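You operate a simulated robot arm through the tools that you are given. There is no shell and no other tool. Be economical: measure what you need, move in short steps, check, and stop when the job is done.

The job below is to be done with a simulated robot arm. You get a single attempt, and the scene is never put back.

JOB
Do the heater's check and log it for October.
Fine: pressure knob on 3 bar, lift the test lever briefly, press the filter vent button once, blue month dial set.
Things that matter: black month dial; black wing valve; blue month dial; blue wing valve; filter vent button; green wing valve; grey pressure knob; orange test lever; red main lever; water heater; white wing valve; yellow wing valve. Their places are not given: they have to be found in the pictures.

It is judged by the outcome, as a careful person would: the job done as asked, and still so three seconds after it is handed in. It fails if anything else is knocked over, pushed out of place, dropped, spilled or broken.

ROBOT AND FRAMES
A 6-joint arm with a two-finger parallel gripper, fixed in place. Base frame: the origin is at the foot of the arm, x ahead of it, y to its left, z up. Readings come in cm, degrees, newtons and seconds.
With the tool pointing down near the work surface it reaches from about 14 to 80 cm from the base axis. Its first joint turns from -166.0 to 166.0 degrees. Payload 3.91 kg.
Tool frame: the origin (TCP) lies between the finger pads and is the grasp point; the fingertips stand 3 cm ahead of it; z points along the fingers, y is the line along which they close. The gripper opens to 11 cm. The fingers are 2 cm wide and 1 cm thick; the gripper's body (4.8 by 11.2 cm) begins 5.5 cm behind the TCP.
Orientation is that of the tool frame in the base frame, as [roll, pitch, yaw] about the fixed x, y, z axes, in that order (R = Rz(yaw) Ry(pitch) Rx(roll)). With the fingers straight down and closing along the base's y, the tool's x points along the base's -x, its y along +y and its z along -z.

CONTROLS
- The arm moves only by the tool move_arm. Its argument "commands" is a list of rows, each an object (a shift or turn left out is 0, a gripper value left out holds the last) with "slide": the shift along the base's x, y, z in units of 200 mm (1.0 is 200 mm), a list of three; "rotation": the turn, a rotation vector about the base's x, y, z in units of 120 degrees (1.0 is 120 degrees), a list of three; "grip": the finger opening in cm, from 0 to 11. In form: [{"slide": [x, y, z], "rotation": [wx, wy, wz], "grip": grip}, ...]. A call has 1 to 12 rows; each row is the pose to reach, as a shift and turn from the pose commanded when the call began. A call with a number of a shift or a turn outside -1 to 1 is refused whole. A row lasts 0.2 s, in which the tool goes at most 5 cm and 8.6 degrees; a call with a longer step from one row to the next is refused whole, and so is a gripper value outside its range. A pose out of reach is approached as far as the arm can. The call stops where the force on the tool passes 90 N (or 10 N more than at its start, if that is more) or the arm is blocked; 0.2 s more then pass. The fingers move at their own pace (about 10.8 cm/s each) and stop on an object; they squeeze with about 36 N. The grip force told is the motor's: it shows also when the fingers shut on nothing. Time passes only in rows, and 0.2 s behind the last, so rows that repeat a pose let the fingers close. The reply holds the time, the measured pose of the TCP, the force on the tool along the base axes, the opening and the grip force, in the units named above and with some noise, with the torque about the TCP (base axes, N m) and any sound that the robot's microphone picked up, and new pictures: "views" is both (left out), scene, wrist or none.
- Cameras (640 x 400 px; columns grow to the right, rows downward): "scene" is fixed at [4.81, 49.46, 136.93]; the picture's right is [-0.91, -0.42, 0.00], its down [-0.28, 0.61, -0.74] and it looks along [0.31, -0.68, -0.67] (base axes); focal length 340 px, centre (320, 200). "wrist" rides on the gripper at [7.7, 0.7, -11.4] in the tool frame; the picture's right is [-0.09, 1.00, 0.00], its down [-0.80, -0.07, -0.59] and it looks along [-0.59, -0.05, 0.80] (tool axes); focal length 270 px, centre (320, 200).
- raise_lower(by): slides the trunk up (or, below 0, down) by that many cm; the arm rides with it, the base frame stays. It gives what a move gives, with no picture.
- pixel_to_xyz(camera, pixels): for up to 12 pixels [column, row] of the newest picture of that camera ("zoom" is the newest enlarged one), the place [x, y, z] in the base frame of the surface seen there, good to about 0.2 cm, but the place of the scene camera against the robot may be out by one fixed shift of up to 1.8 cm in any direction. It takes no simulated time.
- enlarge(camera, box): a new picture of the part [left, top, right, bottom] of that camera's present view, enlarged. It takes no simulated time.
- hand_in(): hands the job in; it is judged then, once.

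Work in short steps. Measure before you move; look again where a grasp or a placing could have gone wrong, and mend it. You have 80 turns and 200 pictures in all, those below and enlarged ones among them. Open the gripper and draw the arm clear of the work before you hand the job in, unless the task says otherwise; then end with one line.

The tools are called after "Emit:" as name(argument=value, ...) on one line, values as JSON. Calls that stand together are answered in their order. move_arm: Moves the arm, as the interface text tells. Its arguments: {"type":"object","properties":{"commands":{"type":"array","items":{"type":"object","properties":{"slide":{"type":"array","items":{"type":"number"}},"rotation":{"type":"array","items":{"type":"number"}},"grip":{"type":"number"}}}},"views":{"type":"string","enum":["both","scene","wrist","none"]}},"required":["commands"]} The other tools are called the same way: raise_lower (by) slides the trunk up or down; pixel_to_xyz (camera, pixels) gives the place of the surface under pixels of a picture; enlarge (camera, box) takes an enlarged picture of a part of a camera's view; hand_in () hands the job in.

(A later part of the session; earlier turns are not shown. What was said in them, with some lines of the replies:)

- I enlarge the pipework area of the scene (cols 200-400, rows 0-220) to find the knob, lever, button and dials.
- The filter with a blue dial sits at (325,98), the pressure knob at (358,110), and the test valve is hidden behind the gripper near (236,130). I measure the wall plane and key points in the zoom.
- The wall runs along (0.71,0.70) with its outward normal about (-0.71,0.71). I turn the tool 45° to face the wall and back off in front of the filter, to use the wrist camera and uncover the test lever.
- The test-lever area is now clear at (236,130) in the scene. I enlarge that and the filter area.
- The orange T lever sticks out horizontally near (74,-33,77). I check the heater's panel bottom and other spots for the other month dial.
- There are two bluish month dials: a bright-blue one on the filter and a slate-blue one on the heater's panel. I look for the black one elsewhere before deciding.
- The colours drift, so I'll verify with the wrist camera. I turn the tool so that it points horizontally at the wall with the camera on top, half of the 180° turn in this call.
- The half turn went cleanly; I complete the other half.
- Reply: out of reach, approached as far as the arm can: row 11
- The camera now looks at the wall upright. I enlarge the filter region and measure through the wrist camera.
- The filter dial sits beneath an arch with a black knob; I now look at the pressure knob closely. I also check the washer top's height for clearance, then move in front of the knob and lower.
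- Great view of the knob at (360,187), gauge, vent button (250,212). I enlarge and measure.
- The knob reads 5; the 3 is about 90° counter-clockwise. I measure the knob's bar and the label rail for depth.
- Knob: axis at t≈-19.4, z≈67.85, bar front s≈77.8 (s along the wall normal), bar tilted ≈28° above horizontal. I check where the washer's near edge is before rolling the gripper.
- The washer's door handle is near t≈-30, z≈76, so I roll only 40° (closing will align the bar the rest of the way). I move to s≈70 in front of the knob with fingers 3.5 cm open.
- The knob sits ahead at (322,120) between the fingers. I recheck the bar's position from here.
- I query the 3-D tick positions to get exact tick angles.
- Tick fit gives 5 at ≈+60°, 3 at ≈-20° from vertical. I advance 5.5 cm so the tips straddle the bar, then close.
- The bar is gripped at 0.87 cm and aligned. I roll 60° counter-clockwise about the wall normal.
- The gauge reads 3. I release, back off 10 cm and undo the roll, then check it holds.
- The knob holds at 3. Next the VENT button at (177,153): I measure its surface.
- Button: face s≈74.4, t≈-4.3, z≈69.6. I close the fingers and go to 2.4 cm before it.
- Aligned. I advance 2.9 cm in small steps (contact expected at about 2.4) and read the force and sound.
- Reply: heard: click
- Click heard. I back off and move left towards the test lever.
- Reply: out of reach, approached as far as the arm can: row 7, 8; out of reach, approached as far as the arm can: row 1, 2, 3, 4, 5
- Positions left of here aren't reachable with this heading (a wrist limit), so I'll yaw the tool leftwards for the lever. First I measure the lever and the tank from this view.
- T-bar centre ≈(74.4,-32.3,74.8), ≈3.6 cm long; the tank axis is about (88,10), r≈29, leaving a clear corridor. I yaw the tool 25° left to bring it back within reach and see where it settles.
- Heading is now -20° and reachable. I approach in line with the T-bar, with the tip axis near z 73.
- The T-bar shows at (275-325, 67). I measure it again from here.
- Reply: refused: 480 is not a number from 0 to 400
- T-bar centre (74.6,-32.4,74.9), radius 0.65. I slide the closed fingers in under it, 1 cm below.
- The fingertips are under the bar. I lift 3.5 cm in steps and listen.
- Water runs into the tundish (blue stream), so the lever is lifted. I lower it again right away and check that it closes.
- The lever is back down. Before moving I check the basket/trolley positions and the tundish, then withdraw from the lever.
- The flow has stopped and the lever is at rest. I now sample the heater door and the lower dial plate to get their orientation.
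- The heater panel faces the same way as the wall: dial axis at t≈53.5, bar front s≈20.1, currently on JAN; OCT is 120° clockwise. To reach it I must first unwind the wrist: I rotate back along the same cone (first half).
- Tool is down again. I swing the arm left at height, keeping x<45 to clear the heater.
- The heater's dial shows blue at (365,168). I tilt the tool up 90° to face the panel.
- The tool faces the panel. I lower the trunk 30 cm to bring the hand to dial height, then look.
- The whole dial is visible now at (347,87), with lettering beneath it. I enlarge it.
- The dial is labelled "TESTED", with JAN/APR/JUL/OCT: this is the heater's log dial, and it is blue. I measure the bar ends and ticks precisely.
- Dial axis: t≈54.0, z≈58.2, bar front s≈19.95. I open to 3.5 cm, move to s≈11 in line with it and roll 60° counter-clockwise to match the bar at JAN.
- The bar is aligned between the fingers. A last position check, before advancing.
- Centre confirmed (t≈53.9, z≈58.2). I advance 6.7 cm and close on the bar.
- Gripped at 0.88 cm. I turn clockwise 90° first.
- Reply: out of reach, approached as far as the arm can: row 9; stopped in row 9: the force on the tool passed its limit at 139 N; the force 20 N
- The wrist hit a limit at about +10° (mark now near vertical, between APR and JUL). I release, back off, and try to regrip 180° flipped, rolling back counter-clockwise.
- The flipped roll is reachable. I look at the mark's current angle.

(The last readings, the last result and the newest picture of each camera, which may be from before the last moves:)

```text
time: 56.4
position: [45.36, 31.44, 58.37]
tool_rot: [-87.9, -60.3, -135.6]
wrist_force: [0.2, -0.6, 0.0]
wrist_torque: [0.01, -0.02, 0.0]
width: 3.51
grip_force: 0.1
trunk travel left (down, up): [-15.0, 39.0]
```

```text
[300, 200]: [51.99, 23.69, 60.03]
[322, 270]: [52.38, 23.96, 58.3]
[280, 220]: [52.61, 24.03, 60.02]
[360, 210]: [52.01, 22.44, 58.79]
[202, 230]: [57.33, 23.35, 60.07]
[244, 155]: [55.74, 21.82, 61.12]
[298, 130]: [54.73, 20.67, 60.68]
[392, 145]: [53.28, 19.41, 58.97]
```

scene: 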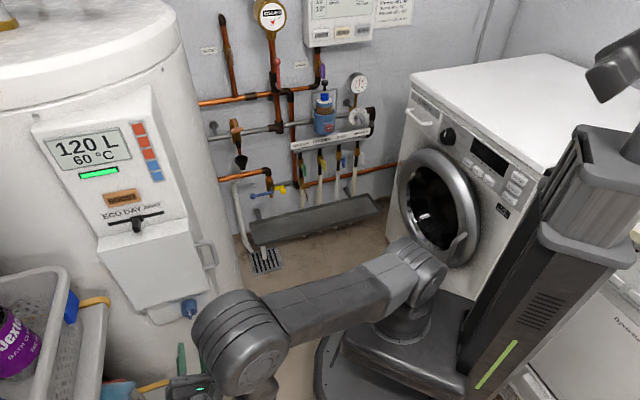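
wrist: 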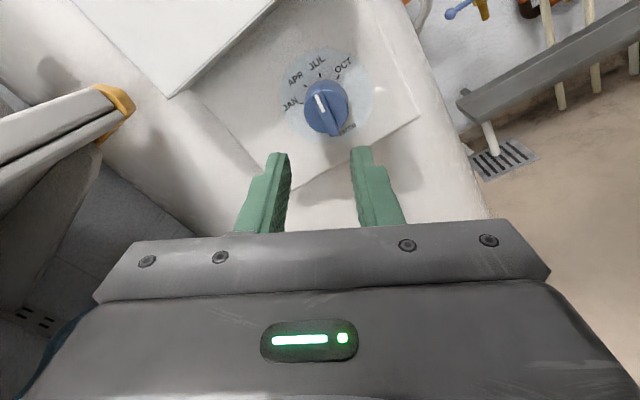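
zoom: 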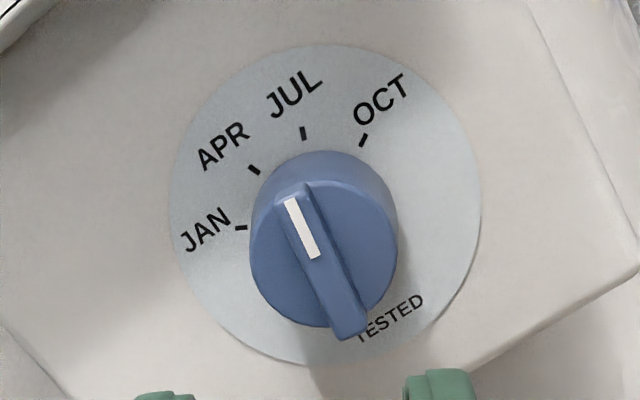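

The mark leans ≈12° clockwise. I roll to match (18° counter-clockwise), advance and close on the bar again.

Emit:
move_arm(commands=[{"slide": [0.03, -0.04, 0], "rotation": [-0.04, 0.04, 0]}, {"slide": [0.08, -0.09, 0], "rotation": [-0.08, 0.08, 0]}, {"slide": [0.13, -0.145, 0], "rotation": [-0.106, 0.106, 0]}, {"slide": [0.18, -0.2, 0], "rotation": [-0.106, 0.106, 0]}, {"slide": [0.22, -0.245, 0], "rotation": [-0.106, 0.106, 0]}, {"slide": [0.26, -0.2845, 0], "rotation": [-0.106, 0.106, 0]}, {"slide": [0.26, -0.2845, 0], "rotation": [-0.106, 0.106, 0]}, {"slide": [0.26, -0.2845, 0], "rotation": [-0.106, 0.106, 0], "grip": 0}, {"slide": [0.26, -0.2845, 0], "rotation": [-0.106, 0.106, 0]}, {"slide": [0.26, -0.2845, 0], "rotation": [-0.106, 0.106, 0]}], views="wrist")

Emit:
enlarge(camera="wrist", box=[240, 40, 400, 200])

```text
time: 58.6
position: [50.64, 25.66, 58.6]
tool_rot: [-87.0, -78.2, -136.4]
wrist_force: [-0.8, 0.1, -1.4]
wrist_torque: [0.03, 0.0, -0.34]
width: 0.9
grip_force: 44.7
trunk travel left (down, up): [-15.0, 39.0]
```

wrist: 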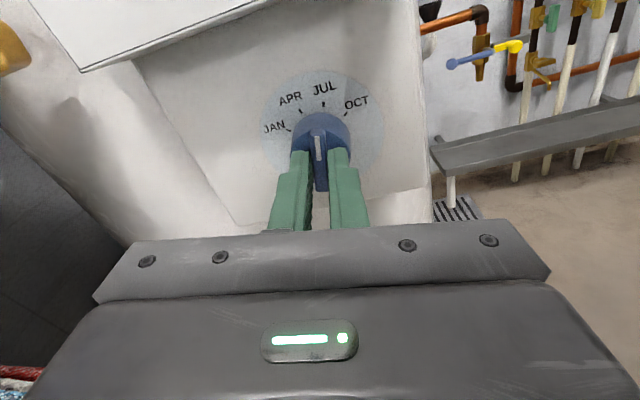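

```text
2.50 times, centred on (320, 120) of wrist
```

zoom: 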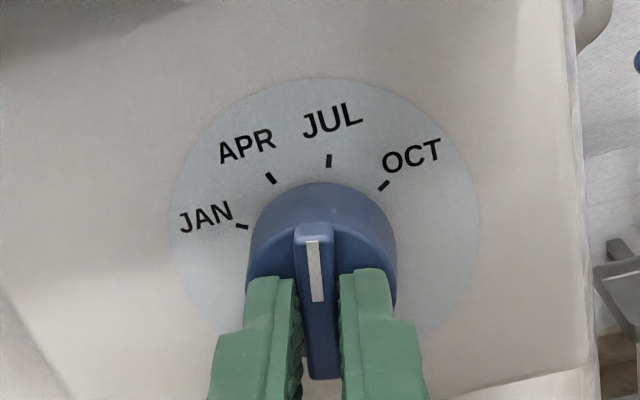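

Gripped. I read the tick positions to get the exact October angle.

Emit:
pixel_to_xyz(camera="zoom", pixels=[[241, 227], [271, 178], [329, 161], [384, 186], [320, 82], [172, 220], [478, 220]])

```text
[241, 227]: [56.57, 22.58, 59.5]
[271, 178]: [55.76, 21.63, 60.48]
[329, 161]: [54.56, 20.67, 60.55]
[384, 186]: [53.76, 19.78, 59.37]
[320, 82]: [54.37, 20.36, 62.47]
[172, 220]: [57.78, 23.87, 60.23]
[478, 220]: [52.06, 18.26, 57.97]
```

October lies at +60°; the tool is at +11.8°. I turn clockwise 48°.

Emit:
move_arm(commands=[{"rotation": [0.04, -0.04, 0]}, {"rotation": [0.08, -0.08, 0]}, {"rotation": [0.12, -0.12, 0]}, {"rotation": [0.16, -0.16, 0]}, {"rotation": [0.2, -0.2, 0]}, {"rotation": [0.24, -0.24, 0]}, {"rotation": [0.27, -0.27, 0]}, {"rotation": [0.284, -0.284, 0]}, {"rotation": [0.284, -0.284, 0]}], views="wrist")

Emit:
enlarge(camera="wrist", box=[240, 40, 400, 200])

```text
time: 60.6
position: [50.33, 25.76, 58.43]
tool_rot: [-88.2, -29.9, -135.3]
wrist_force: [-6.2, 2.8, -3.7]
wrist_torque: [-0.03, -0.04, -0.9]
width: 0.91
grip_force: 44.7
trunk travel left (down, up): [-15.0, 39.0]
```

wrist: 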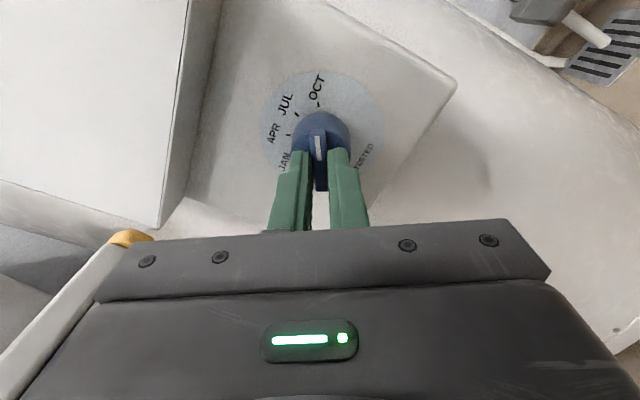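

```text
2.50 times, centred on (320, 120) of wrist
```

zoom: 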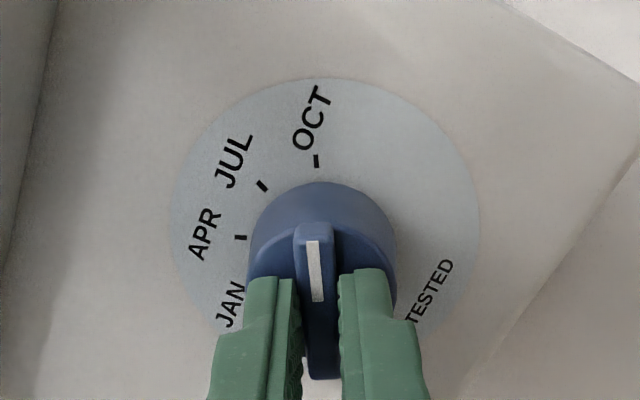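

The mark lines up with OCT. I release, back off and check it stays.

Emit:
move_arm(commands=[{"slide": [0, 0, 0], "grip": 3.5}, {"slide": [0, 0, 0]}, {"slide": [-0.08, 0.08, 0]}, {"slide": [-0.18, 0.18, 0]}, {"slide": [-0.3, 0.3, 0], "rotation": [-0.045, 0.045, 0]}, {"slide": [-0.4, 0.4, 0], "rotation": [-0.09, 0.09, 0]}, {"slide": [-0.45, 0.45, 0], "rotation": [-0.138, 0.138, 0]}, {"slide": [-0.45, 0.45, 0], "rotation": [-0.18, 0.18, 0]}], views="both")

Emit:
enlarge(camera="wrist", box=[265, 35, 385, 155])

```text
time: 62.4
position: [41.58, 34.77, 58.38]
tool_rot: [-87.9, -60.7, -135.6]
wrist_force: [-0.9, -0.1, -0.6]
wrist_torque: [-0.03, 0.01, 0.02]
width: 3.47
grip_force: 0.1
trunk travel left (down, up): [-15.0, 39.0]
```

scene: 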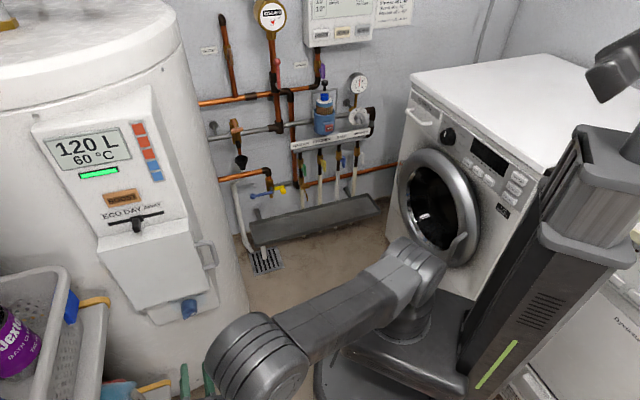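
wrist: 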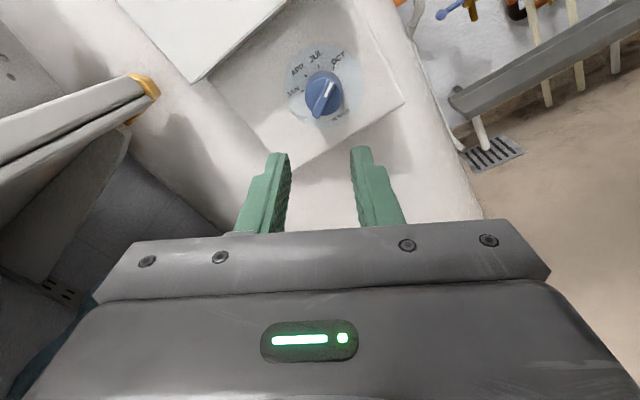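

```text
3.33 times, centred on (325, 95) of wrist
```

zoom: 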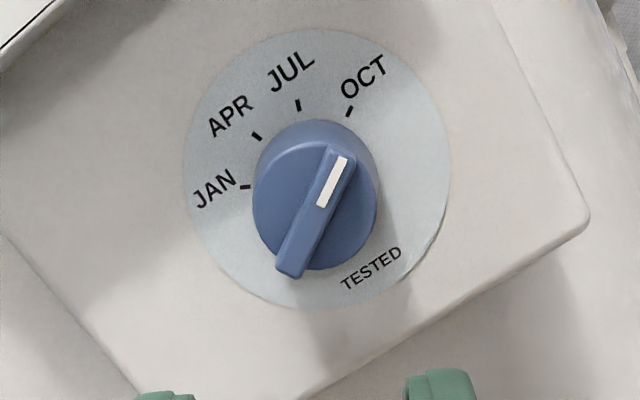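

The dial reads OCT. I check the gauge, knob, lever and tundish in the scene one last time, and withdraw the hand further with the gripper open.

Emit:
move_arm(commands=[{"slide": [-0.1, 0.1, 0], "grip": 8}, {"slide": [-0.15, 0.15, 0]}], views="scene")

Emit:
enlarge(camera="scene", box=[210, 60, 386, 180])

```text
time: 63.0
position: [38.44, 37.51, 58.4]
tool_rot: [-88.0, -60.6, -135.6]
wrist_force: [0.0, 0.5, -0.3]
wrist_torque: [0.01, -0.03, 0.05]
width: 8.01
grip_force: 0.1
trunk travel left (down, up): [-15.0, 39.0]
```

scene: 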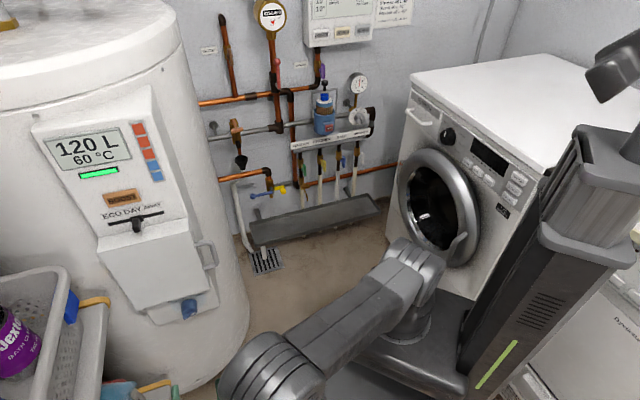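

```text
3.33 times, centred on (298, 120) of scene
```

zoom: 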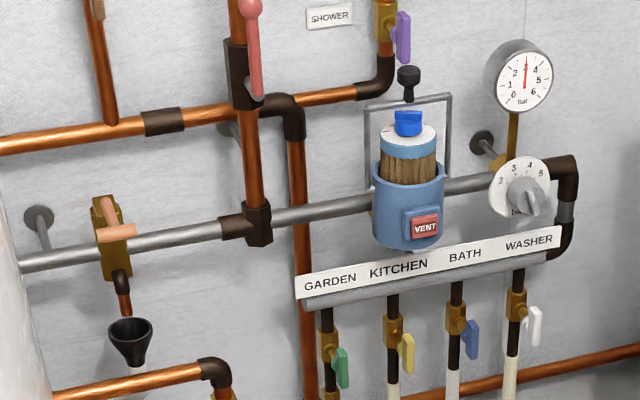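

Everything is as asked: the gauge shows 3 bar, the lever is down and dry, the vent has been pressed once, and the dial is on OCT. I hand in.

Emit:
hand_in()

```text
The job is handed in.
```

The heater check is done and handed in: pressure knob on 3 bar (the gauge agrees), test lever lifted briefly and back down with the flow stopped, vent button pressed once, and the heater's blue "TESTED" dial set to October.
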